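You operate a simulated robot arm through the tools that you are given. There is no shell and no other tool.

Carry out the task below with a simulated robot arm. There is one attempt and no reset: what you move stays moved.

JOB
Put things in order on the top of the low table. At the end: the cream cloth pad stands where the gold tumbler stood; the white tub from the top of the low table stands where the silver nuts shaker stood; the gold tumbler stands where the white tub stood; the silver nuts shaker is in the silver two-handled steel pot; whatever was shut is shut again. Leave all else as you found it, and nothing knocked over.

It is judged by the outcome, as a careful person would: the job done as asked, and still so three seconds after it is handed in. It fails if anything else is knocked over, pushed out of place, dropped, spilled or broken. Flat cloth is picked up by pressing the open fingertips on it (5 to 10 N) and closing them slowly along it; thin cloth reads only 2 to 8 mm in the jaws.

ROBOT AND FRAMES
A 6-joint arm with a two-finger parallel gripper, fixed in place. Base frame: the origin is at the foot of the arm, x ahead of it, y to its left, z up; the work surface is at about z = 0. Lengths are in m, angles in rad, forces in N, time in s.
With the tool pointing down near the work surface it reaches from about 0.12 to 0.5 m from the base axis. Its first joint turns from -1.257 to 1.257 rad. Payload 0.65 kg.
The TCP is the grasp point between the finger pads, 0.025 m short of the fingertips. In the tool frame z runs along the fingers and y along their closing line. The gripper opens to 0.076 m. The fingers are 0.018 m wide and 0.01 m thick; the gripper's body (0.036 by 0.078 m) begins 0.045 m behind the TCP.
Orientation is told as [roll, pitch, yaw] about the base's x, y, z axes, in that order, counted from this pose: with the fingers straight down and closing along the base's y, the tool's x points along the base's -x, its y along +y and its z along -z.

CONTROLS
- The arm moves only by the tool step_arm. Its argument "series" is a list of rows, each an object of numbers (a shift or turn left out is 0, a gripper value left out holds the last): "tx", "ty", "tz": the shift along the tool's x, y, z in m; "rx", "ry", "rz": the turn, a rotation vector about the tool's x, y, z in rad; "gripper": the opening in per cent of the stroke, from 0 (shut) to 100 (fully open). In form: [{"tx": .., "ty": .., "tz": .., "rx": .., "ry": .., "rz": .., "gripper": ..}, ...]. A call has 1 to 20 rows; each row shifts and turns the commanded pose from where the row before left it, along the tool's axes as they then stand. Rows are played at 5 a second. More than 0.05 m and 0.15 rad between two rows, or a gripper value outside its range, and nothing of the call is played. Where a pose cannot be reached the arm comes as near as it can. A force on the tool above 40 N (or 10 N above the force at the start of the call, whichever is more), or a blocked arm, ends the call early, and 0.2 s more pass. Each finger travels about 0.108 m/s and halts on what it meets, pressing with about 44 N; the grip force reading is that of the motor and also rises with nothing between the fingers. The clock runs only during rows and for 0.2 s after the last one: add rows that do not move to give the fingers time. It gives the time, the measured TCP pose, the force on the tool (base axes), the opening and the grip force at its end, in the units of the frame above (readings bear some noise), with the torque about the TCP (base axes, N m) and any sound that the robot's microphone picked up.
- Cameras (640 x 400 px; columns grow to the right, rows downward): "scene" is fixed at [0.0522, 0.2667, 0.411]; the picture's right is [-0.80, -0.59, 0.00], its down [-0.31, 0.42, -0.85] and it looks along [0.51, -0.69, -0.52] (base axes); focal length 214 px, centre (320, 200). "wrist" rides on the gripper at [0.058, 0.011, -0.081] in the tool frame; the picture's right is [-0.18, 0.98, 0.00], its down [-0.75, -0.14, -0.64] and it looks along [-0.63, -0.12, 0.77] (tool axes); focal length 243 px, centre (320, 200). There is no depth. A picture from a camera that has moved, and an enlarged one, comes with that camera's place and axes in the base frame and with its lens.
- capture(camera): a new picture of that camera. No time passes.
- close_up(camera, box): a new picture of the part [left, top, right, bottom] of that camera's present view, enlarged. No time passes.
- sign_off(): hands the job in; it is judged then, once.

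Places have to be worked out from the pictures, the camera data and where the tool is seen. Open the gripper and draw the arm clear of the work before you hand the job in, unless the task says otherwise.

The tools are called after "Call:" by a JSON object that holds its "op" and its "data". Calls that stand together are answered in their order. step_arm: Moves the arm, as the interface text tells. Its arguments: {"type":"object","properties":{"series":{"type":"array"}},"required":["series"]} The other tools are called the same way: capture (camera) takes a picture; close_up (camera, box) takes an enlarged picture of a part of a camera's view; sign_off () hands the job in.

At the start:

```text
time: 0.0
ee_pos: [0.2782, -0.0551, 0.3424]
ee_rot: [0.002, 0.001, 0.0]
ft_force: [-0.5, -0.4, -0.9]
ft_torque: [0.04, -0.03, -0.01]
grip_width: 0.0762
grasp_force: 0.0
```

scene: 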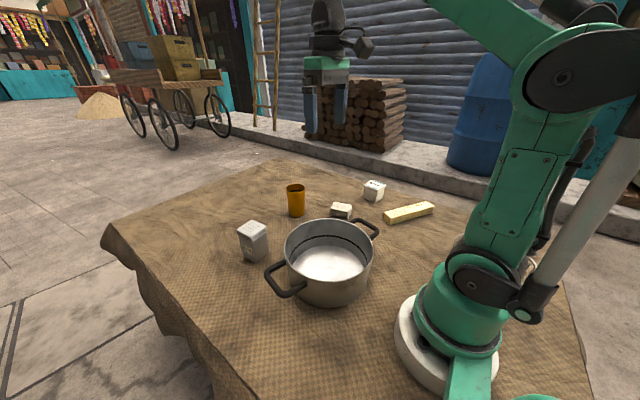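
wrist: 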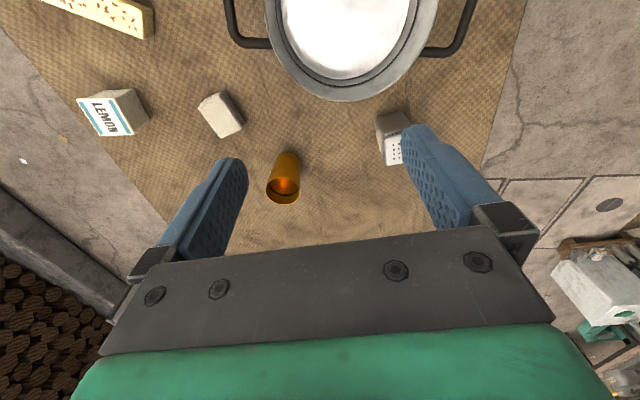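

The pictures show a pot, a silver shaker, a gold tumbler, a small cream block-like thing, a white box with "LEMON" and a yellow bar. I'll look closer to identify each of them.

Call:
{"op": "close_up", "data": {"camera": "scene", "box": [220, 160, 460, 310]}}

Call:
{"op": "close_up", "data": {"camera": "wrist", "box": [60, 0, 300, 220]}}

Call:
{"op": "close_up", "data": {"camera": "wrist", "box": [220, 0, 480, 220]}}

```text
2.67 times, centred on (340, 235) of scene
camera zoom: at [0.0522, 0.2667, 0.411], right [-0.8, -0.59, 0.0], down [-0.31, 0.42, -0.85], along [0.51, -0.69, -0.52], focal length 572 px, centre (267, 107)
```

zoom: 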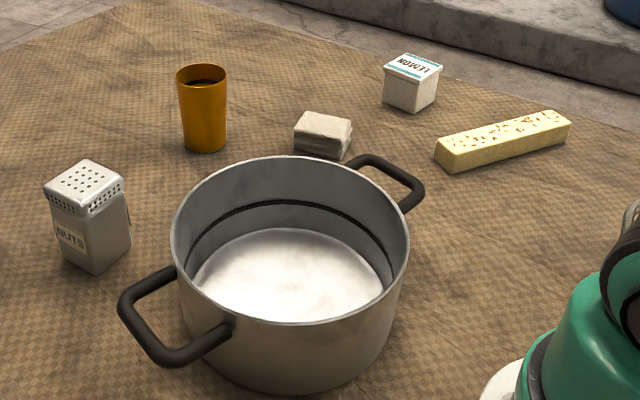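

```text
1.82 times, centred on (180, 110) of wrist
camera zoom: at [0.2196, -0.0457, 0.4233], right [0.18, 0.98, 0.0], down [0.75, -0.14, 0.64], along [0.63, -0.12, -0.77], focal length 441 px, centre (574, 364)
```

zoom: 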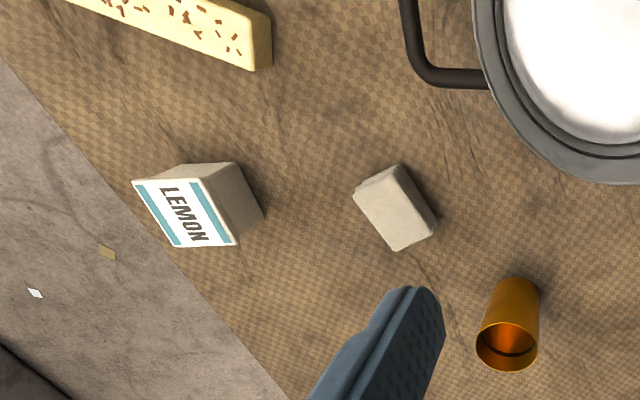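

```text
1.82 times, centred on (350, 110) of wrist
camera zoom: at [0.2196, -0.0457, 0.4233], right [0.18, 0.98, 0.0], down [0.75, -0.14, 0.64], along [0.63, -0.12, -0.77], focal length 441 px, centre (266, 364)
```

zoom: 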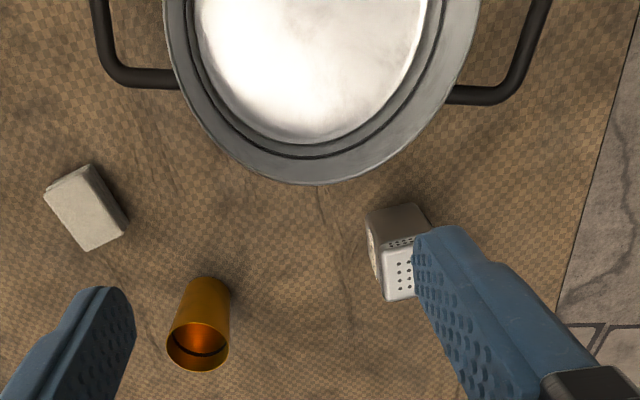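

The shaker appears near (0.41, 0.05), the tumbler near (0.45, -0.155), the tub near (0.29, -0.38), the pad between, and the pot near (0.25, -0.04). I'll move high above the shaker first to refine its place with the wrist camera.

Call:
{"op": "step_arm", "data": {"series": [{"tx": -0.02, "ty": 0.025, "tz": 0.025}, {"tx": -0.02, "ty": 0.025, "tz": 0.025}, {"tx": -0.02, "ty": 0.025, "tz": 0.025}, {"tx": -0.02, "ty": 0.025, "tz": 0.025}, {}]}}

```text
time: 1.2
ee_pos: [0.358, 0.0459, 0.2412]
ee_rot: [-0.001, 0.0, -0.001]
ft_force: [1.2, 0.1, 0.9]
ft_torque: [-0.01, -0.03, -0.02]
grip_width: 0.076
grasp_force: 0.1
```

The arm is at (0.358, 0.046, 0.241). I take wrist and scene pictures to see the shaker and the pot.

Call:
{"op": "capture", "data": {"camera": "wrist"}}

Call:
{"op": "capture", "data": {"camera": "scene"}}

```text
taken
camera wrist: at [0.3002, 0.0545, 0.3223], right [0.18, 0.98, 0.0], down [0.75, -0.14, 0.64], along [0.63, -0.12, -0.77], focal length 243 px, centre (320, 200)
```

wrist: 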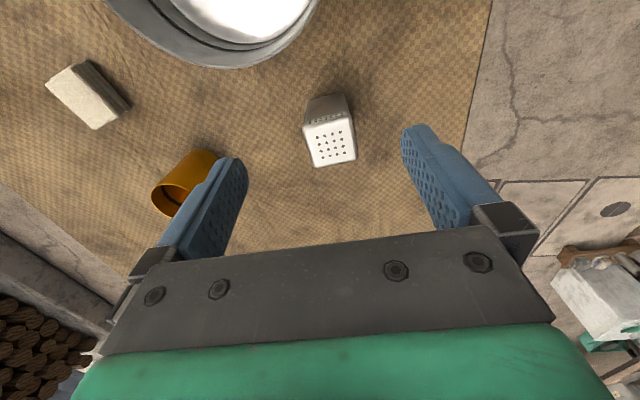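

```text
taken
```

scene: 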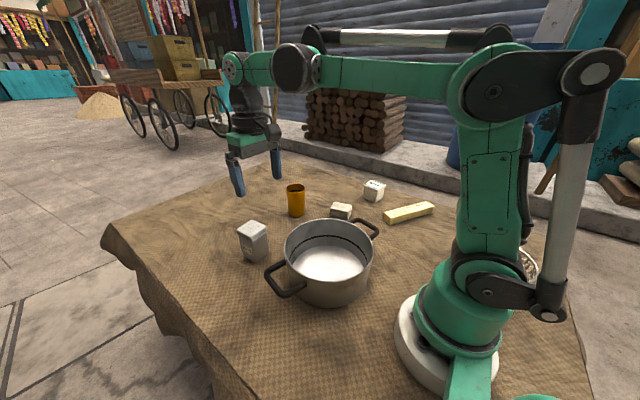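

I zoom on the shaker to read its corners and orientation.

Call:
{"op": "close_up", "data": {"camera": "wrist", "box": [260, 70, 400, 180]}}

Call:
{"op": "close_up", "data": {"camera": "scene", "box": [220, 200, 390, 310]}}

Call:
{"op": "close_up", "data": {"camera": "wrist", "box": [30, 40, 280, 230]}}

```text
3.64 times, centred on (330, 125) of wrist
camera zoom: at [0.3002, 0.0545, 0.3223], right [0.18, 0.98, 0.0], down [0.75, -0.14, 0.64], along [0.63, -0.12, -0.77], focal length 882 px, centre (284, 473)
```

zoom: 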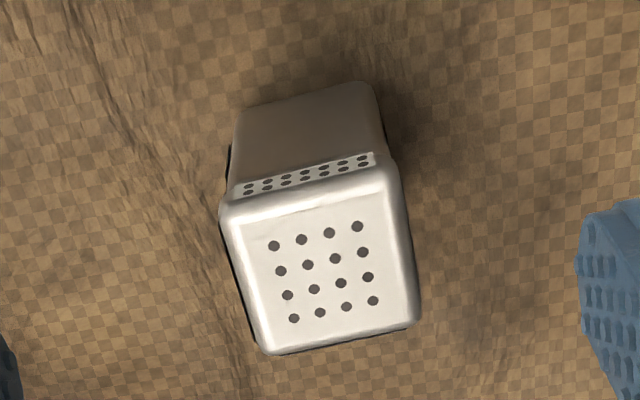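

```text
3.64 times, centred on (305, 255) of scene
camera zoom: at [0.0522, 0.2667, 0.411], right [-0.8, -0.59, 0.0], down [-0.31, 0.42, -0.85], along [0.51, -0.69, -0.52], focal length 780 px, centre (374, 0)
```

zoom: 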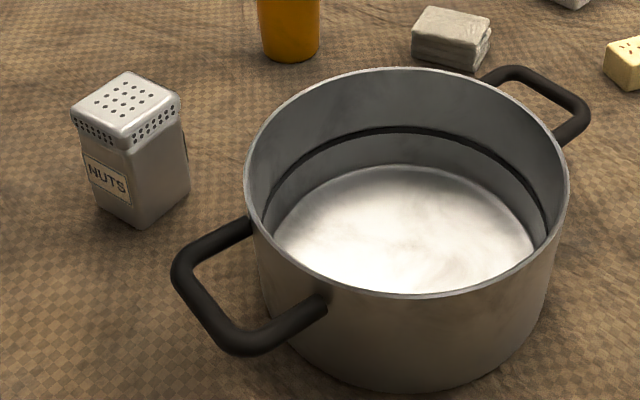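

```text
2.11 times, centred on (155, 135) of wrist
camera zoom: at [0.3002, 0.0545, 0.3223], right [0.18, 0.98, 0.0], down [0.75, -0.14, 0.64], along [0.63, -0.12, -0.77], focal length 511 px, centre (667, 337)
```

zoom: 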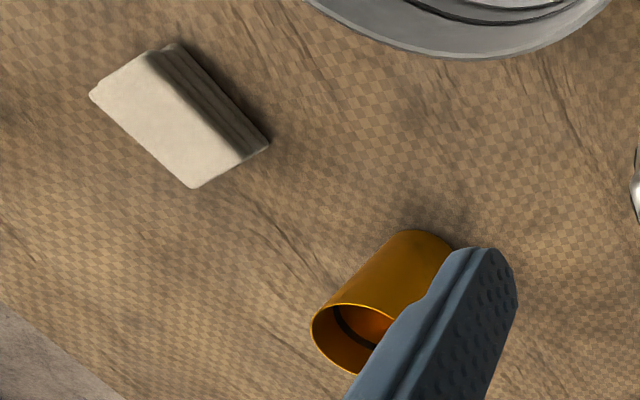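

The shaker looks about 0.046 m square and 0.08 m tall, centred near (0.415, 0.046) and squared with the base axes; the table seems at z of about 0.01 to 0.02, and the pot centre is near (0.237, -0.018) with a radius of 0.09. I move over the shaker, with fingertips still above its top.

Call:
{"op": "step_arm", "data": {"series": [{"tx": -0.02, "tz": 0.02}, {"tx": -0.02, "tz": 0.02}, {"tx": -0.0166, "tz": 0.02}, {"tz": 0.02}, {}]}}

Call:
{"op": "capture", "data": {"camera": "wrist"}}

Call:
{"op": "capture", "data": {"camera": "scene"}}

```text
time: 2.4
ee_pos: [0.4144, 0.0442, 0.1613]
ee_rot: [-0.001, 0.0, -0.001]
ft_force: [-0.3, -0.2, 0.1]
ft_torque: [0.03, 0.0, 0.01]
grip_width: 0.0762
grasp_force: 0.1
```

```text
taken
camera wrist: at [0.3563, 0.0539, 0.2429], right [0.18, 0.98, 0.0], down [0.75, -0.14, 0.64], along [0.63, -0.12, -0.77], focal length 243 px, centre (320, 200)
```

wrist: 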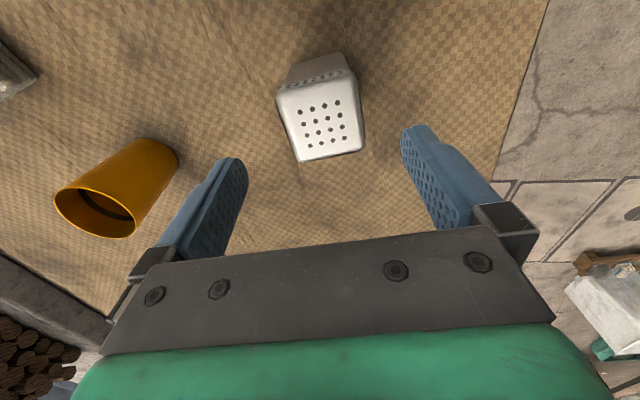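

```text
taken
```

scene: 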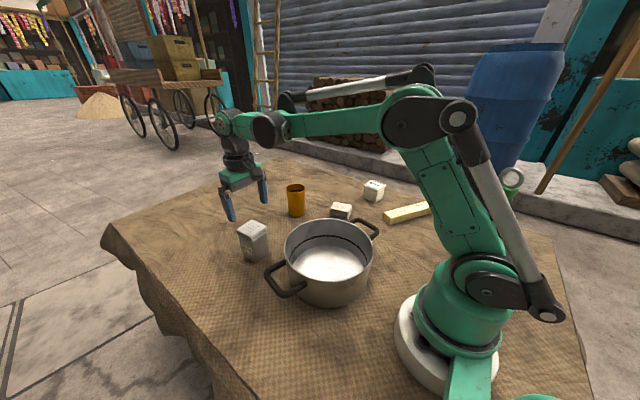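

The gripper sits over the shaker as expected. I zoom in to check its alignment before descending.

Call:
{"op": "close_up", "data": {"camera": "wrist", "box": [240, 30, 400, 180]}}

```text
2.67 times, centred on (320, 105) of wrist
camera zoom: at [0.3563, 0.0539, 0.2429], right [0.18, 0.98, 0.0], down [0.75, -0.14, 0.64], along [0.63, -0.12, -0.77], focal length 647 px, centre (320, 453)
```

zoom: 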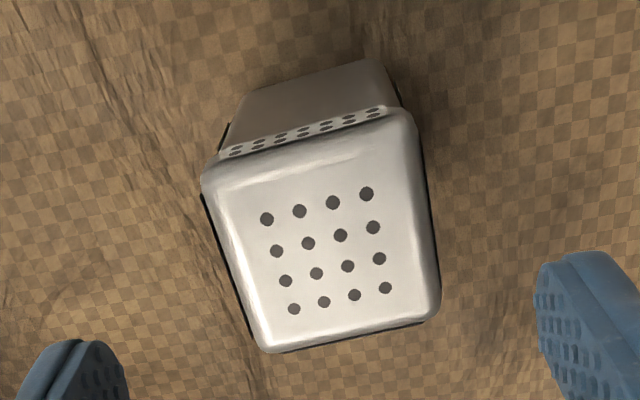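

The shaker's top centres near (0.416, 0.045) and is square to the fingers. I descend around it to TCP z of about 0.062.

Call:
{"op": "step_arm", "data": {"series": [{"tx": -0.0015, "tz": 0.02}, {"tz": 0.02}, {"tz": 0.02}, {"tz": 0.02}, {"tz": 0.018}, {}]}}

Call:
{"op": "capture", "data": {"camera": "wrist"}}

Call:
{"op": "close_up", "data": {"camera": "scene", "box": [180, 150, 340, 290]}}

```text
time: 3.8
ee_pos: [0.4148, 0.0434, 0.0647]
ee_rot: [0.001, 0.0, -0.001]
ft_force: [-0.4, -0.3, -0.6]
ft_torque: [0.02, 0.02, 0.02]
grip_width: 0.0758
grasp_force: 0.0
```

```text
taken
camera wrist: at [0.3575, 0.0536, 0.145], right [0.18, 0.98, 0.0], down [0.75, -0.14, 0.64], along [0.63, -0.12, -0.77], focal length 243 px, centre (320, 200)
```

wrist: 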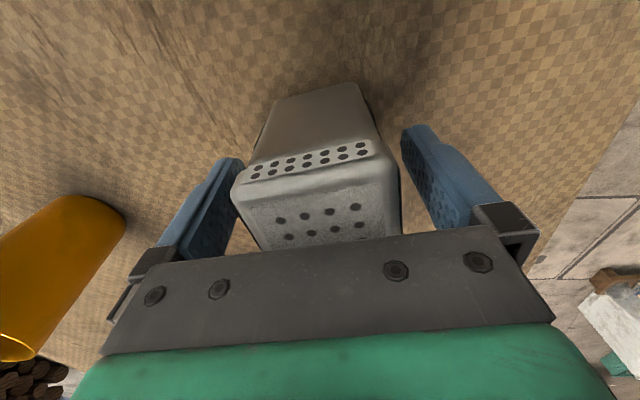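

```text
2.86 times, centred on (260, 220) of scene
camera zoom: at [0.0522, 0.2667, 0.411], right [-0.8, -0.59, 0.0], down [-0.31, 0.42, -0.85], along [0.51, -0.69, -0.52], focal length 613 px, centre (491, 143)
```

zoom: 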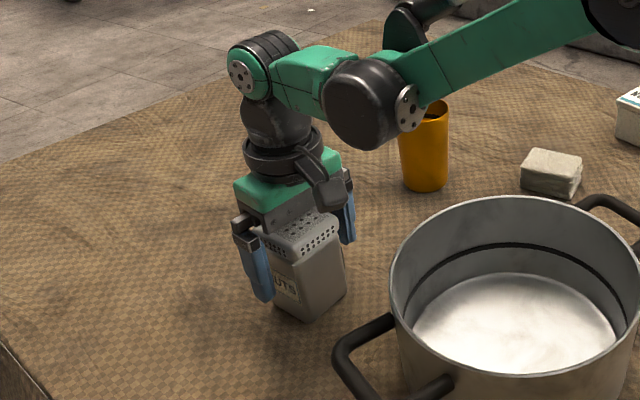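

The fingers straddle the shaker cleanly. I close on it gradually and hold.

Call:
{"op": "step_arm", "data": {"series": [{"gripper": 80}, {"gripper": 70}, {"gripper": 60}, {"gripper": 50}, {"gripper": 40}, {}, {}]}}

Call:
{"op": "capture", "data": {"camera": "wrist"}}

```text
time: 5.4
ee_pos: [0.4165, 0.0448, 0.0646]
ee_rot: [-0.003, 0.0, 0.0]
ft_force: [-0.6, -0.1, 1.0]
ft_torque: [0.02, 0.03, 0.02]
grip_width: 0.0521
grasp_force: 44.0
```

```text
taken
camera wrist: at [0.3575, 0.0536, 0.1453], right [0.18, 0.98, 0.0], down [0.75, -0.14, 0.64], along [0.63, -0.12, -0.77], focal length 243 px, centre (320, 200)
```

wrist: 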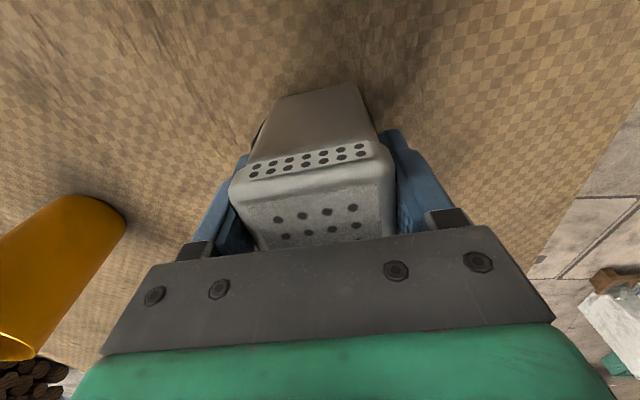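

The shaker is gripped at 52 mm with 44 N. I lift it straight up and check the load.

Call:
{"op": "step_arm", "data": {"series": [{"tz": -0.005}, {"tz": -0.01}, {"tz": -0.02}, {"tz": -0.025}, {"tz": -0.025}, {"tz": -0.025}, {"tz": -0.02}, {}]}}

Call:
{"op": "capture", "data": {"camera": "wrist"}}

Call:
{"op": "capture", "data": {"camera": "scene"}}

```text
time: 7.2
ee_pos: [0.4152, 0.044, 0.1937]
ee_rot: [-0.002, -0.003, -0.001]
ft_force: [-0.2, 0.0, -1.4]
ft_torque: [0.02, 0.04, 0.02]
grip_width: 0.0514
grasp_force: 43.8
```

```text
taken
camera wrist: at [0.3576, 0.0543, 0.2755], right [0.18, 0.98, 0.0], down [0.75, -0.14, 0.64], along [0.63, -0.12, -0.77], focal length 243 px, centre (320, 200)
```

wrist: 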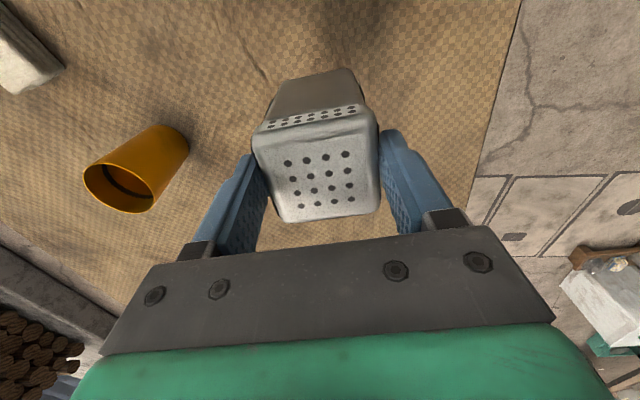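

```text
taken
```

scene: 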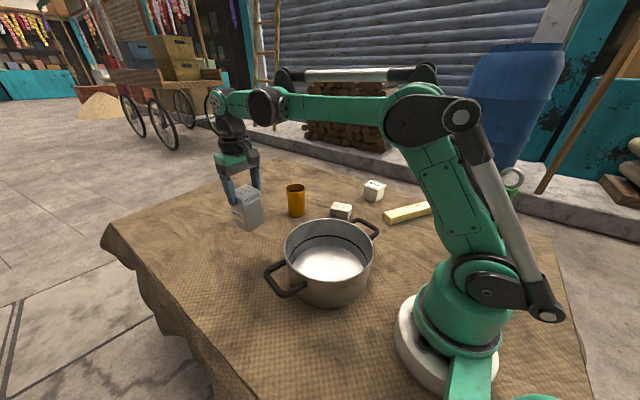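

The shaker now hangs about 3 cm lower in the fingers than before the lift, so it slid down to the pads. I wait briefly and check that it isn't still slipping.

Call:
{"op": "step_arm", "data": {"series": [{}, {}]}}

Call:
{"op": "capture", "data": {"camera": "wrist"}}

Call:
{"op": "close_up", "data": {"camera": "scene", "box": [180, 130, 340, 240]}}

```text
time: 7.8
ee_pos: [0.4168, 0.0435, 0.1944]
ee_rot: [0.0, -0.001, 0.0]
ft_force: [1.2, 0.5, -1.6]
ft_torque: [0.01, 0.05, 0.0]
grip_width: 0.0511
grasp_force: 44.0
```

```text
taken
camera wrist: at [0.3577, 0.0543, 0.2752], right [0.18, 0.98, 0.0], down [0.75, -0.14, 0.64], along [0.63, -0.12, -0.77], focal length 243 px, centre (320, 200)
```

wrist: 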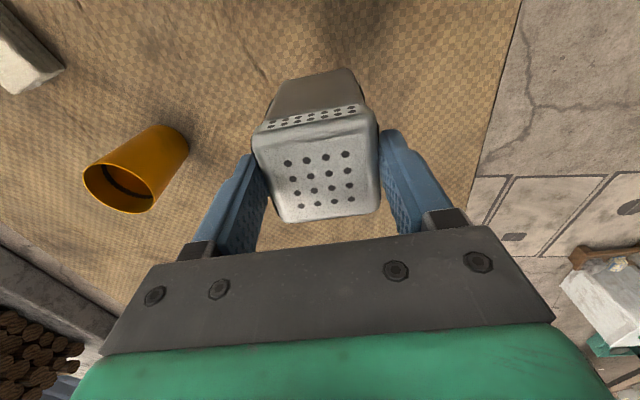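

```text
3.64 times, centred on (260, 185) of scene
camera zoom: at [0.0522, 0.2667, 0.411], right [-0.8, -0.59, 0.0], down [-0.31, 0.42, -0.85], along [0.51, -0.69, -0.52], focal length 780 px, centre (538, 254)
```

zoom: 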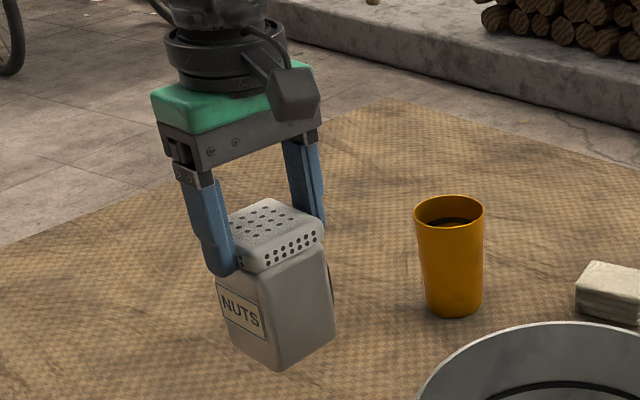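

The view is unchanged, so the grip is now stable at the lid. I raise slowly another 5 cm and carry it over the pot centre.

Call:
{"op": "step_arm", "data": {"series": [{"tz": -0.008}, {"tz": -0.014}, {"tz": -0.014}, {"tz": -0.01}, {"tz": -0.004}, {"tx": 0.005, "ty": -0.002}, {"tx": 0.012, "ty": -0.004}, {"tx": 0.018, "ty": -0.006}, {"tx": 0.02, "ty": -0.007}, {"tx": 0.02, "ty": -0.007}, {"tx": 0.02, "ty": -0.007}, {"tx": 0.02, "ty": -0.007}, {"tx": 0.02, "ty": -0.007}, {"tx": 0.018, "ty": -0.006}, {"tx": 0.014, "ty": -0.005}, {"tx": 0.008, "ty": -0.003}, {"tx": 0.005, "ty": -0.002}, {}, {}]}}

Call:
{"op": "capture", "data": {"camera": "wrist"}}

Call:
{"op": "capture", "data": {"camera": "scene"}}

```text
time: 11.8
ee_pos: [0.2347, -0.0186, 0.2447]
ee_rot: [-0.001, -0.001, 0.0]
ft_force: [0.5, -0.5, -1.3]
ft_torque: [-0.03, 0.0, -0.02]
grip_width: 0.0511
grasp_force: 44.0
```

```text
taken
camera wrist: at [0.1771, -0.0086, 0.3254], right [0.18, 0.98, 0.0], down [0.75, -0.14, 0.64], along [0.63, -0.12, -0.77], focal length 243 px, centre (320, 200)
```

wrist: 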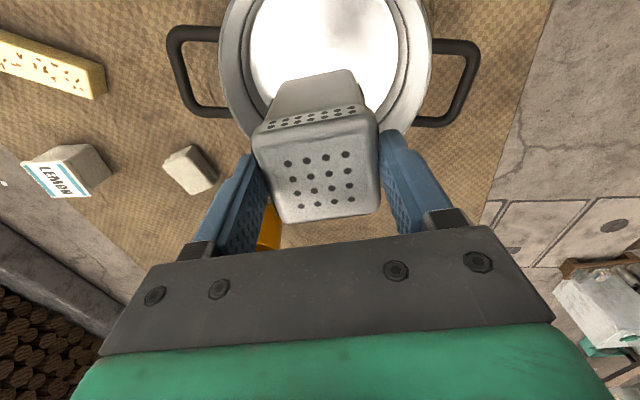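

```text
taken
```

scene: 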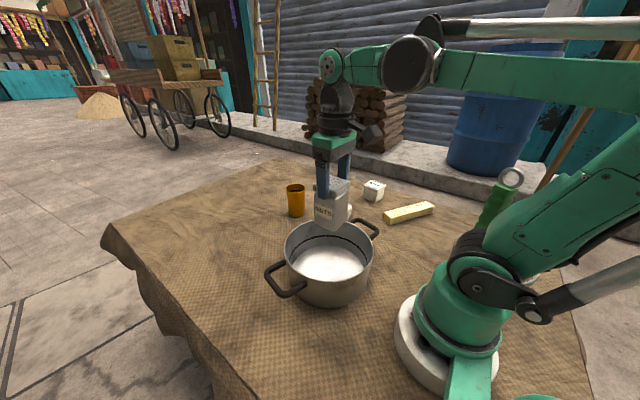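

The shaker hangs unchanged over the pot's centre, its bottom about 6 cm above the rim. I lower it into the pot, stopping about 3 cm above the expected floor.

Call:
{"op": "step_arm", "data": {"series": [{"tz": 0.008}, {"tz": 0.015}, {"tz": 0.018}, {"tz": 0.018}, {"tz": 0.018}, {"tz": 0.015}, {"tz": 0.01}, {"tz": 0.005}, {}]}}

Call:
{"op": "capture", "data": {"camera": "wrist"}}

Call:
{"op": "close_up", "data": {"camera": "scene", "box": [240, 130, 420, 320]}}

```text
time: 13.8
ee_pos: [0.2365, -0.0184, 0.137]
ee_rot: [0.001, -0.001, 0.0]
ft_force: [-0.3, -0.1, -1.3]
ft_torque: [-0.03, 0.02, 0.0]
grip_width: 0.0512
grasp_force: 44.4
```

```text
taken
camera wrist: at [0.178, -0.0087, 0.2175], right [0.18, 0.98, 0.0], down [0.75, -0.14, 0.64], along [0.63, -0.12, -0.77], focal length 243 px, centre (320, 200)
```

wrist: 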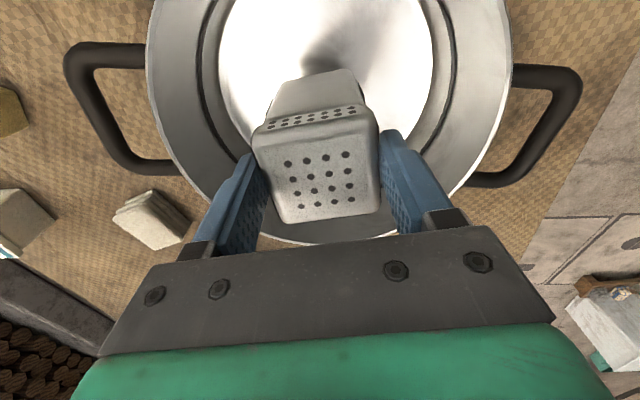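

```text
2.11 times, centred on (330, 225) of scene
camera zoom: at [0.0522, 0.2667, 0.411], right [-0.8, -0.59, 0.0], down [-0.31, 0.42, -0.85], along [0.51, -0.69, -0.52], focal length 452 px, centre (299, 147)
```

zoom: 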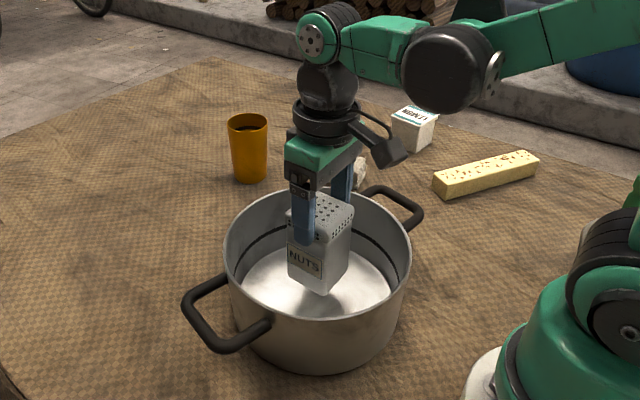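

The shaker is well inside the pot, about 3 cm off its floor. I lower in small steps and watch the force.

Call:
{"op": "step_arm", "data": {"series": [{"tz": 0.005}, {"tz": 0.005}, {"tz": 0.005}, {"tz": 0.004}, {}]}}

Call:
{"op": "close_up", "data": {"camera": "scene", "box": [240, 130, 420, 320]}}

```text
time: 15.0
ee_pos: [0.2361, -0.0193, 0.1185]
ee_rot: [0.001, -0.001, 0.0]
ft_force: [-0.4, 0.0, -1.8]
ft_torque: [0.01, 0.01, 0.02]
grip_width: 0.0512
grasp_force: 43.6
```

```text
2.11 times, centred on (330, 225) of scene
camera zoom: at [0.0522, 0.2667, 0.411], right [-0.8, -0.59, 0.0], down [-0.31, 0.42, -0.85], along [0.51, -0.69, -0.52], focal length 452 px, centre (299, 147)
```

zoom: 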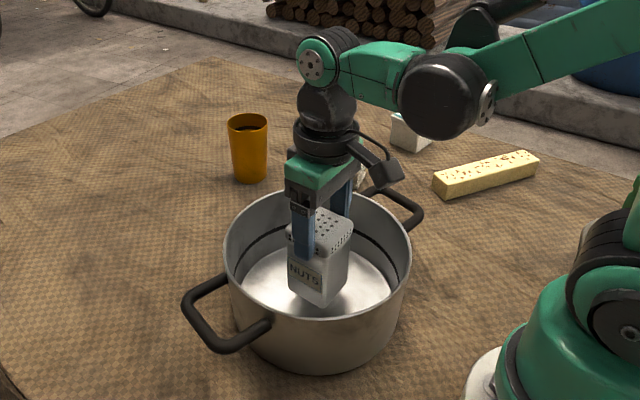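

No contact yet (force still about the shaker's weight). I go on lowering in 2 mm steps.

Call:
{"op": "step_arm", "data": {"series": [{"tz": 0.003}, {"tz": 0.003}, {"tz": 0.002}, {"tz": 0.002}, {}]}}

```text
time: 16.2
ee_pos: [0.2354, -0.0189, 0.1078]
ee_rot: [0.0, 0.001, -0.001]
ft_force: [-0.1, -0.2, -1.6]
ft_torque: [-0.05, -0.05, 0.0]
grip_width: 0.0511
grasp_force: 44.3
```

Still no contact at z = 0.108. I continue in 2 mm steps.

Call:
{"op": "step_arm", "data": {"series": [{"tz": 0.002}, {"tz": 0.002}, {"tz": 0.002}, {}]}}

Call:
{"op": "close_up", "data": {"camera": "scene", "box": [270, 180, 390, 300]}}

```text
time: 17.2
ee_pos: [0.2359, -0.0184, 0.1035]
ee_rot: [0.001, 0.0, -0.001]
ft_force: [0.0, -0.4, -2.3]
ft_torque: [0.01, 0.01, 0.0]
grip_width: 0.0512
grasp_force: 44.1
```

```text
3.33 times, centred on (330, 240) of scene
camera zoom: at [0.0522, 0.2667, 0.411], right [-0.8, -0.59, 0.0], down [-0.31, 0.42, -0.85], along [0.51, -0.69, -0.52], focal length 715 px, centre (287, 67)
```

zoom: 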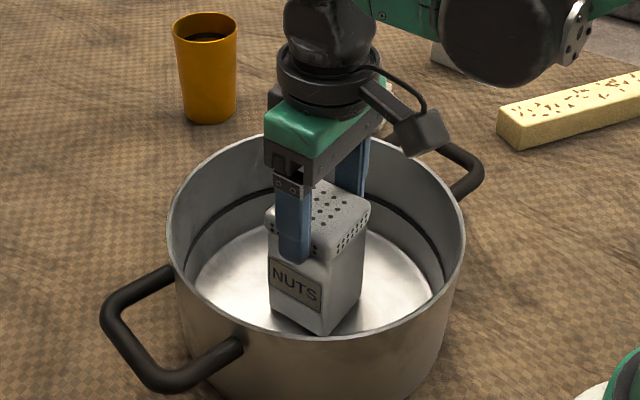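

The shaker's bottom corner appears at about z = 0.024; no contact force yet. I continue down a few more millimetres.

Call:
{"op": "step_arm", "data": {"series": [{"tz": 0.002}, {"tz": 0.002}, {"tz": 0.002}, {}]}}

```text
time: 17.8
ee_pos: [0.2357, -0.0193, 0.0998]
ee_rot: [-0.001, 0.001, 0.001]
ft_force: [-3.2, 1.0, 22.8]
ft_torque: [-0.02, -0.11, -0.01]
grip_width: 0.0513
grasp_force: 44.3
stopped in row 3: the force on the tool passed its limit at 64 N (the readings are from after the stop); the commanded pose is now the measured one
```

The shaker has touched the pot floor. I ease up slightly to relieve the load and then open the fingers a little.

Call:
{"op": "step_arm", "data": {"series": [{"tz": -0.001}, {}]}}

Call:
{"op": "capture", "data": {"camera": "wrist"}}

Call:
{"op": "close_up", "data": {"camera": "scene", "box": [270, 180, 390, 300]}}

```text
time: 18.4
ee_pos: [0.2366, -0.0181, 0.101]
ee_rot: [-0.001, 0.001, 0.0]
ft_force: [0.4, 0.4, -1.6]
ft_torque: [-0.02, 0.01, -0.03]
grip_width: 0.0513
grasp_force: 44.2
```

```text
taken
camera wrist: at [0.1783, -0.0086, 0.1812], right [0.18, 0.98, 0.0], down [0.75, -0.14, 0.64], along [0.63, -0.12, -0.77], focal length 243 px, centre (320, 200)
```

wrist: 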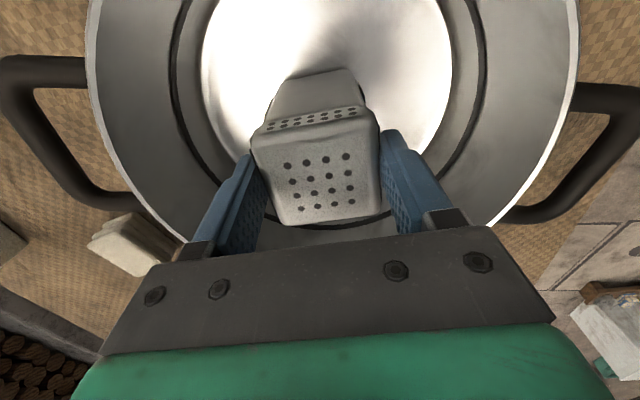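

```text
3.33 times, centred on (330, 240) of scene
camera zoom: at [0.0522, 0.2667, 0.411], right [-0.8, -0.59, 0.0], down [-0.31, 0.42, -0.85], along [0.51, -0.69, -0.52], focal length 715 px, centre (287, 67)
```

zoom: 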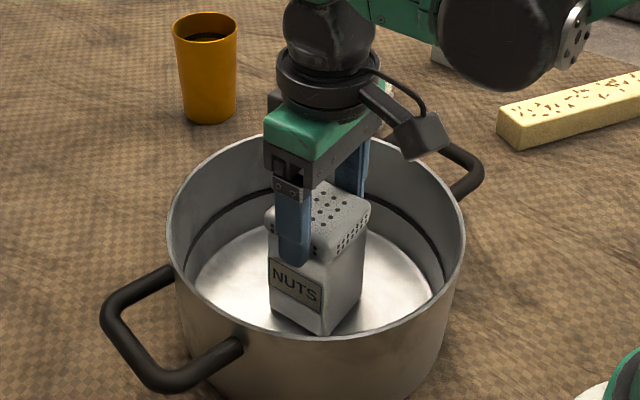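

The load is off and the shaker hangs about 1 mm above the floor. I open the fingers gradually and then rise straight up.

Call:
{"op": "step_arm", "data": {"series": [{"tz": 0.0005, "gripper": 66}, {"gripper": 70}, {"gripper": 76}, {"gripper": 84}, {"gripper": 94}, {"gripper": 100}, {}]}}

Call:
{"op": "capture", "data": {"camera": "wrist"}}

```text
time: 20.0
ee_pos: [0.2364, -0.0179, 0.1]
ee_rot: [-0.001, 0.002, 0.001]
ft_force: [-0.2, 0.6, -0.2]
ft_torque: [0.02, -0.02, 0.01]
grip_width: 0.0759
grasp_force: 0.1
```

```text
taken
camera wrist: at [0.1783, -0.0086, 0.1808], right [0.18, 0.98, 0.0], down [0.75, -0.14, 0.64], along [0.63, -0.12, -0.77], focal length 243 px, centre (320, 200)
```

wrist: 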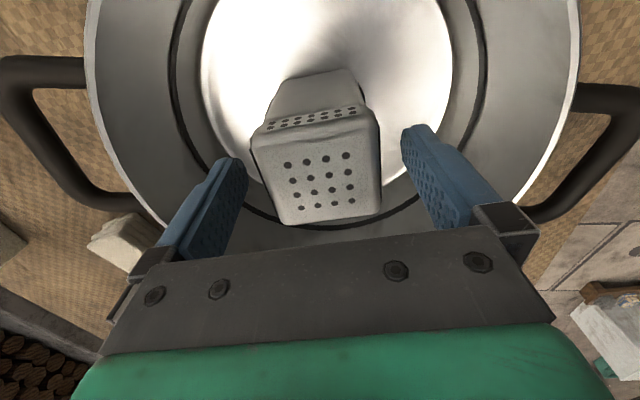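

The shaker stands free in the pot. I rise straight up and then travel toward the white tub for a look from above.

Call:
{"op": "step_arm", "data": {"series": [{"tz": -0.01}, {"tz": -0.02}, {"tz": -0.03}, {"tz": -0.04}, {"tz": -0.04}, {"tz": -0.02}, {"ty": -0.03}, {"ty": -0.04}, {"ty": -0.04}, {"ty": -0.04}, {"ty": -0.04}, {"ty": -0.04}, {"ty": -0.04}, {"ty": -0.04}, {"ty": -0.03}, {"ty": -0.025}, {}]}}

Call:
{"op": "capture", "data": {"camera": "wrist"}}

Call:
{"op": "capture", "data": {"camera": "scene"}}

```text
time: 23.6
ee_pos: [0.2307, -0.3705, 0.2543]
ee_rot: [-0.001, 0.002, 0.0]
ft_force: [0.2, 0.3, -0.8]
ft_torque: [-0.01, 0.02, -0.02]
grip_width: 0.076
grasp_force: 0.0
out of reach, approached as far as the arm can: row 16
```

```text
taken
camera wrist: at [0.1733, -0.3597, 0.3356], right [0.18, 0.98, 0.0], down [0.75, -0.14, 0.64], along [0.63, -0.12, -0.77], focal length 243 px, centre (320, 200)
```

wrist: 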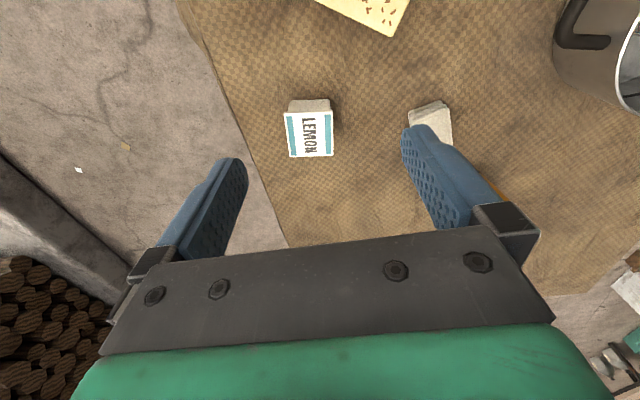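

```text
taken
```

scene: 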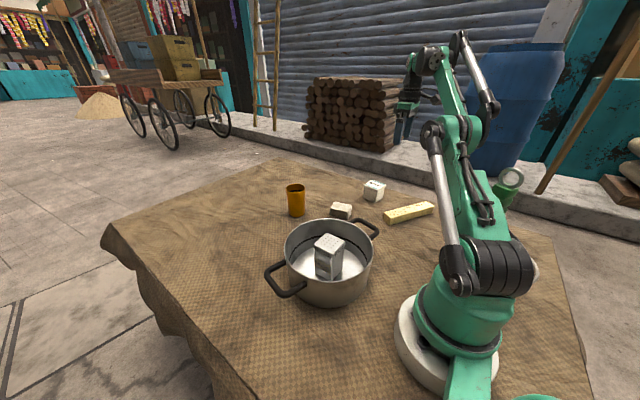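

The tub is in view at this reach limit. I zoom in to measure it, the pad and the tumbler.

Call:
{"op": "close_up", "data": {"camera": "wrist", "box": [250, 70, 370, 180]}}

Call:
{"op": "close_up", "data": {"camera": "scene", "box": [270, 160, 450, 280]}}

```text
3.64 times, centred on (310, 125) of wrist
camera zoom: at [0.1733, -0.3597, 0.3356], right [0.18, 0.98, 0.0], down [0.75, -0.14, 0.64], along [0.63, -0.12, -0.77], focal length 882 px, centre (356, 473)
```

zoom: 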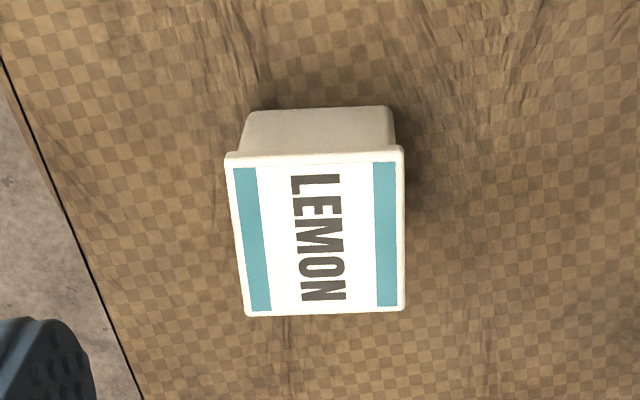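

```text
3.33 times, centred on (360, 220) of scene
camera zoom: at [0.0522, 0.2667, 0.411], right [-0.8, -0.59, 0.0], down [-0.31, 0.42, -0.85], along [0.51, -0.69, -0.52], focal length 715 px, centre (187, 133)
```

zoom: 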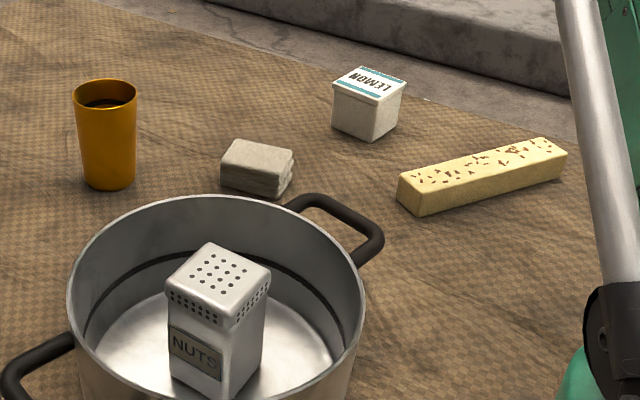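

The tub's lid centre is near (0.301, -0.395), about 0.058 m square with yaw near -0.14 rad and its top near z = 0.047. I descend here (inside of the tub, clear of the yellow bar) and turn the tool to match.

Call:
{"op": "step_arm", "data": {"series": [{"tz": 0.03}, {"tz": 0.03, "rz": 0.07}, {"tz": 0.03, "rz": 0.07}, {"tz": 0.03}, {"tz": 0.01}, {}]}}

Call:
{"op": "capture", "data": {"camera": "wrist"}}

Call:
{"op": "capture", "data": {"camera": "scene"}}

```text
time: 25.0
ee_pos: [0.232, -0.3681, 0.1237]
ee_rot: [0.0, 0.002, -0.141]
ft_force: [0.2, -0.4, 1.1]
ft_torque: [-0.01, 0.0, 0.0]
grip_width: 0.0758
grasp_force: 0.1
```

```text
taken
camera wrist: at [0.1761, -0.3508, 0.205], right [0.32, 0.95, 0.0], down [0.73, -0.25, 0.64], along [0.61, -0.21, -0.77], focal length 243 px, centre (320, 200)
```

wrist: 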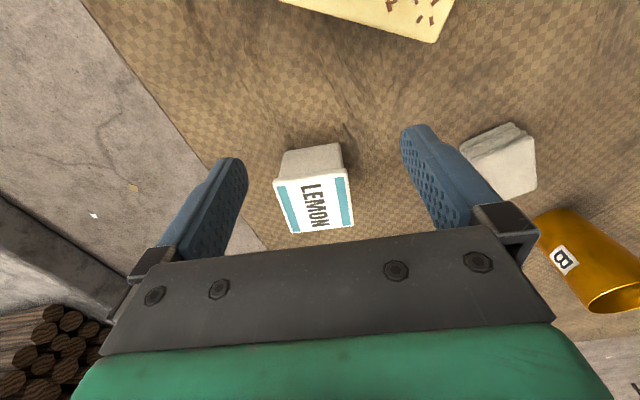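

```text
taken
```

scene: 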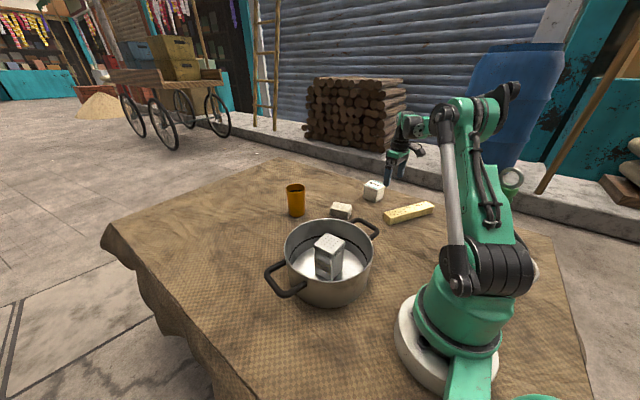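

The commanded pose reset as I assumed and yaw reads -0.141. I zoom in for the tub's corners from this closer view.

Call:
{"op": "close_up", "data": {"camera": "wrist", "box": [200, 110, 420, 250]}}

Call:
{"op": "close_up", "data": {"camera": "wrist", "box": [440, 100, 640, 330]}}

```text
2.86 times, centred on (310, 180) of wrist
camera zoom: at [0.1761, -0.3508, 0.205], right [0.32, 0.95, 0.0], down [0.73, -0.25, 0.64], along [0.61, -0.21, -0.77], focal length 693 px, centre (349, 257)
```

zoom: 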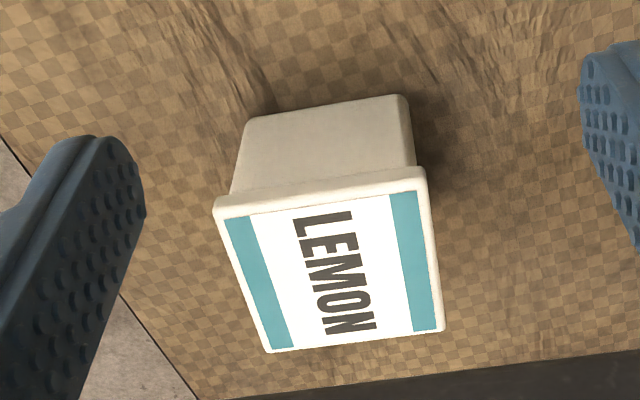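

```text
1.74 times, centred on (540, 215) of wrist
camera zoom: at [0.1761, -0.3508, 0.205], right [0.32, 0.95, 0.0], down [0.73, -0.25, 0.64], along [0.61, -0.21, -0.77], focal length 422 px, centre (-63, 174)
```

zoom: 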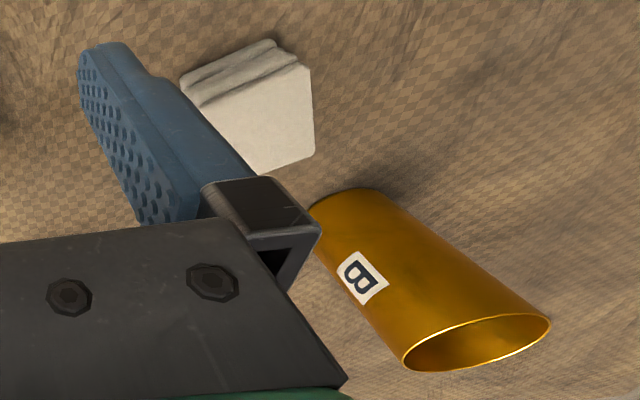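

From this view the tub base centre is near (0.2975, -0.3945), its top near z = 0.057, lid about 0.056 m wide. I shift sideways to line up, then descend to z of 0.055 short of the tub so that I can slide the open fingers outward around it.

Call:
{"op": "step_arm", "data": {"series": [{"ty": -0.0155, "tz": 0.01}, {"tz": 0.02}, {"tz": 0.02}, {"tz": 0.014}, {"tz": 0.005}, {}]}}

Call:
{"op": "capture", "data": {"camera": "wrist"}}

Call:
{"op": "close_up", "data": {"camera": "scene", "box": [320, 130, 460, 240]}}

```text
time: 26.4
ee_pos: [0.2312, -0.3839, 0.0549]
ee_rot: [0.001, 0.003, -0.139]
ft_force: [-0.5, -0.3, -0.2]
ft_torque: [-0.08, -0.01, -0.01]
grip_width: 0.0758
grasp_force: 0.1
```

```text
taken
camera wrist: at [0.1742, -0.3656, 0.1361], right [0.32, 0.95, 0.0], down [0.73, -0.25, 0.64], along [0.61, -0.2, -0.77], focal length 243 px, centre (320, 200)
```

wrist: 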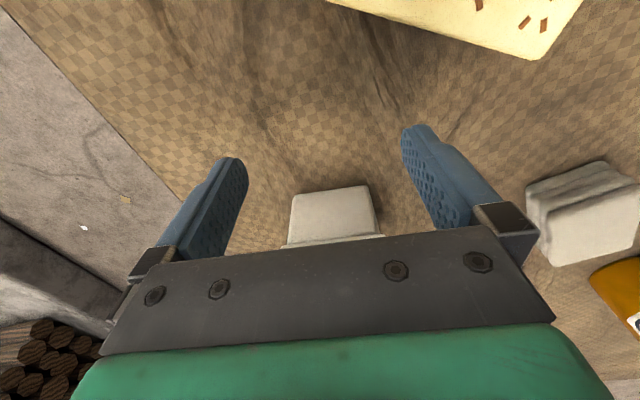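

```text
3.64 times, centred on (390, 185) of scene
camera zoom: at [0.0522, 0.2667, 0.411], right [-0.8, -0.59, 0.0], down [-0.31, 0.42, -0.85], along [0.51, -0.69, -0.52], focal length 780 px, centre (66, 254)
```

zoom: 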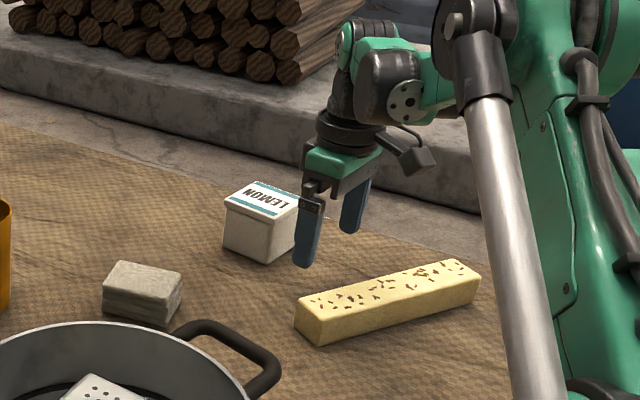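

The tub lies laterally centred within a millimetre, with its centre about 0.066 m ahead. I slide the open fingers outward around it.

Call:
{"op": "step_arm", "data": {"series": [{"tx": -0.01}, {"tx": -0.012}, {"tx": -0.012}, {"tx": -0.012}, {"tx": -0.01}, {"tx": -0.009}, {}]}}

Call:
{"op": "capture", "data": {"camera": "wrist"}}

Call:
{"op": "close_up", "data": {"camera": "scene", "box": [320, 130, 460, 240]}}

```text
time: 28.0
ee_pos: [0.2953, -0.3932, 0.0538]
ee_rot: [0.001, 0.001, -0.139]
ft_force: [0.8, 0.3, -0.5]
ft_torque: [-0.04, -0.02, 0.03]
grip_width: 0.076
grasp_force: 0.0
```

```text
taken
camera wrist: at [0.2389, -0.3746, 0.1359], right [0.32, 0.95, 0.0], down [0.73, -0.25, 0.64], along [0.61, -0.21, -0.77], focal length 243 px, centre (320, 200)
```

wrist: 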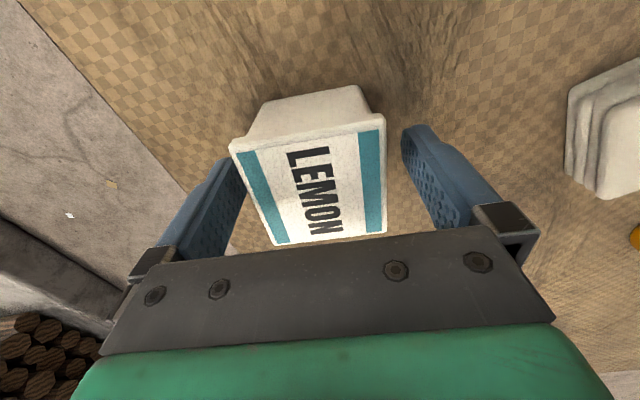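

```text
3.64 times, centred on (390, 185) of scene
camera zoom: at [0.0522, 0.2667, 0.411], right [-0.8, -0.59, 0.0], down [-0.31, 0.42, -0.85], along [0.51, -0.69, -0.52], focal length 780 px, centre (66, 254)
```

zoom: 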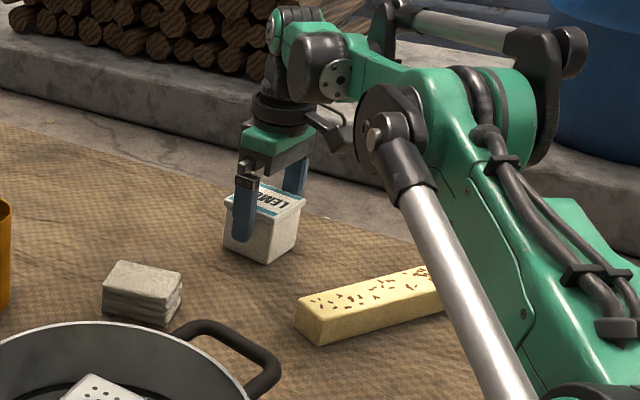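

The fingers appear to straddle the tub. I zoom in to check the left side clearance before closing.

Call:
{"op": "close_up", "data": {"camera": "wrist", "box": [180, 70, 460, 250]}}

```text
2.22 times, centred on (320, 160) of wrist
camera zoom: at [0.2389, -0.3746, 0.1359], right [0.32, 0.95, 0.0], down [0.73, -0.25, 0.64], along [0.61, -0.21, -0.77], focal length 539 px, centre (320, 289)
```

zoom: 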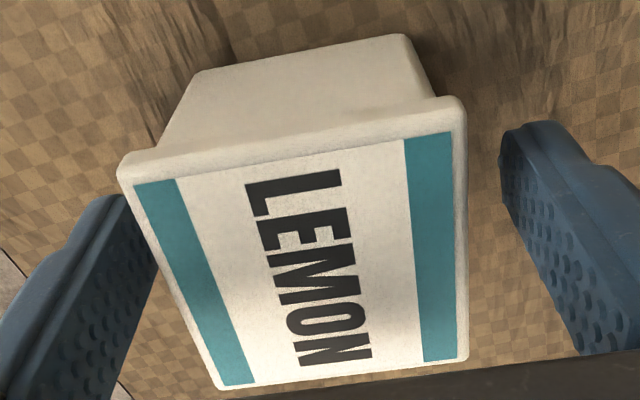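

The lid centre is within 1 mm laterally and 4 mm forward of the TCP, about 0.055 m wide. I advance 3 mm and close gently.

Call:
{"op": "step_arm", "data": {"series": [{"tx": -0.003, "gripper": 92}, {"gripper": 84}, {"gripper": 78}, {"gripper": 72}, {"gripper": 66}, {"gripper": 55}, {}, {}]}}

Call:
{"op": "capture", "data": {"camera": "wrist"}}

```text
time: 29.8
ee_pos: [0.2969, -0.3922, 0.0541]
ee_rot: [0.0, 0.002, -0.139]
ft_force: [0.6, -0.8, -0.8]
ft_torque: [0.02, 0.01, 0.02]
grip_width: 0.0572
grasp_force: 44.7
```

```text
taken
camera wrist: at [0.2414, -0.3752, 0.136], right [0.32, 0.95, 0.0], down [0.73, -0.25, 0.64], along [0.61, -0.2, -0.77], focal length 243 px, centre (320, 200)
```

wrist: 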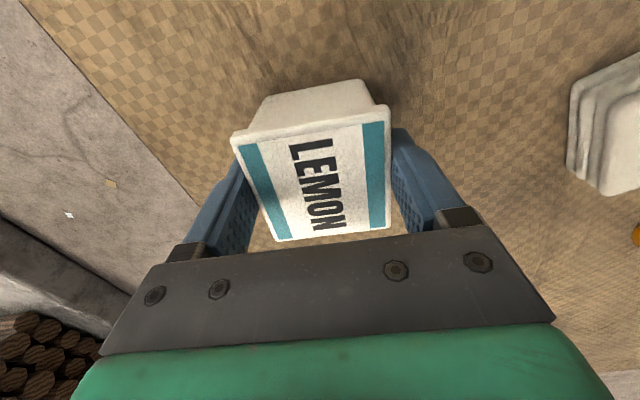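

The tub is gripped at 57 mm. I lift a little, drawing slightly inward to stay in reach, and check for slip.

Call:
{"op": "step_arm", "data": {"series": [{"tz": -0.003}, {"tz": -0.004, "tx": 0.002}, {"tz": -0.006, "tx": 0.004}, {"tz": -0.007, "tx": 0.006}, {}]}}

Call:
{"op": "capture", "data": {"camera": "wrist"}}

Call:
{"op": "close_up", "data": {"camera": "scene", "box": [320, 130, 460, 240]}}

```text
time: 31.0
ee_pos: [0.2856, -0.3913, 0.0752]
ee_rot: [0.001, 0.001, -0.14]
ft_force: [0.6, -0.2, -1.7]
ft_torque: [0.03, 0.02, -0.04]
grip_width: 0.0576
grasp_force: 44.5
```

```text
taken
camera wrist: at [0.2292, -0.374, 0.1566], right [0.32, 0.95, 0.0], down [0.73, -0.25, 0.64], along [0.61, -0.21, -0.77], focal length 243 px, centre (320, 200)
```

wrist: 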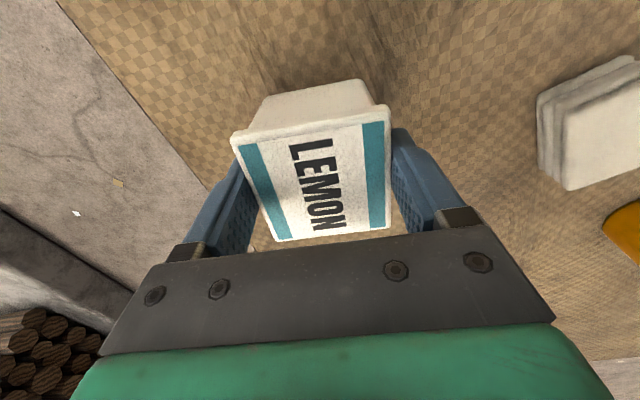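

```text
3.64 times, centred on (390, 185) of scene
camera zoom: at [0.0522, 0.2667, 0.411], right [-0.8, -0.59, 0.0], down [-0.31, 0.42, -0.85], along [0.51, -0.69, -0.52], focal length 780 px, centre (66, 254)
```

zoom: 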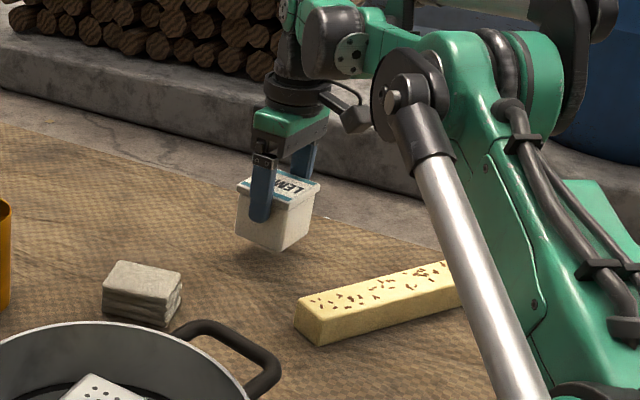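

No slip this time; the tub hangs square. I raise it further while drawing inward and turning to yaw 0.

Call:
{"op": "step_arm", "data": {"series": [{"tx": 0.004, "ty": 0.006, "tz": -0.012}, {"tx": 0.006, "ty": 0.008, "tz": -0.02}, {"tx": 0.006, "ty": 0.008, "tz": -0.025, "rz": -0.05}, {"tx": 0.006, "ty": 0.008, "tz": -0.025, "rz": -0.05}, {"tx": 0.006, "ty": 0.008, "tz": -0.025, "rz": -0.04}, {"tx": 0.002, "ty": 0.003, "tz": -0.015}, {}]}}

Call:
{"op": "capture", "data": {"camera": "wrist"}}

Call:
{"op": "capture", "data": {"camera": "scene"}}

```text
time: 32.6
ee_pos: [0.2604, -0.3476, 0.198]
ee_rot: [0.001, 0.004, 0.001]
ft_force: [-0.2, 0.5, -1.4]
ft_torque: [-0.02, 0.01, 0.0]
grip_width: 0.0575
grasp_force: 44.2
```

```text
taken
camera wrist: at [0.2015, -0.338, 0.2787], right [0.18, 0.98, 0.0], down [0.75, -0.14, 0.64], along [0.63, -0.12, -0.77], focal length 243 px, centre (320, 200)
```

wrist: 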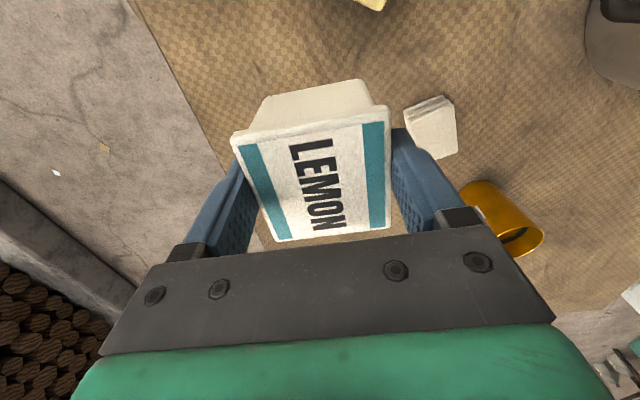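

```text
taken
```

scene: 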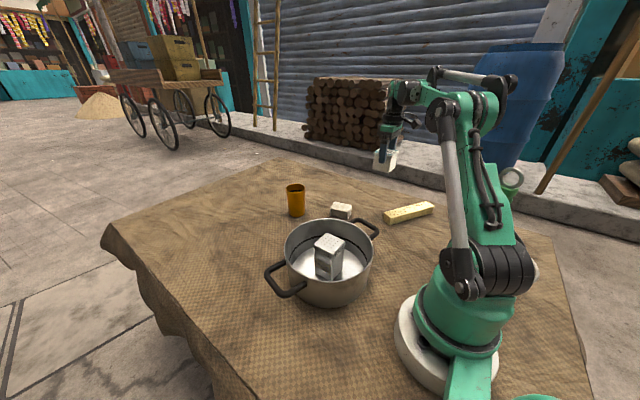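

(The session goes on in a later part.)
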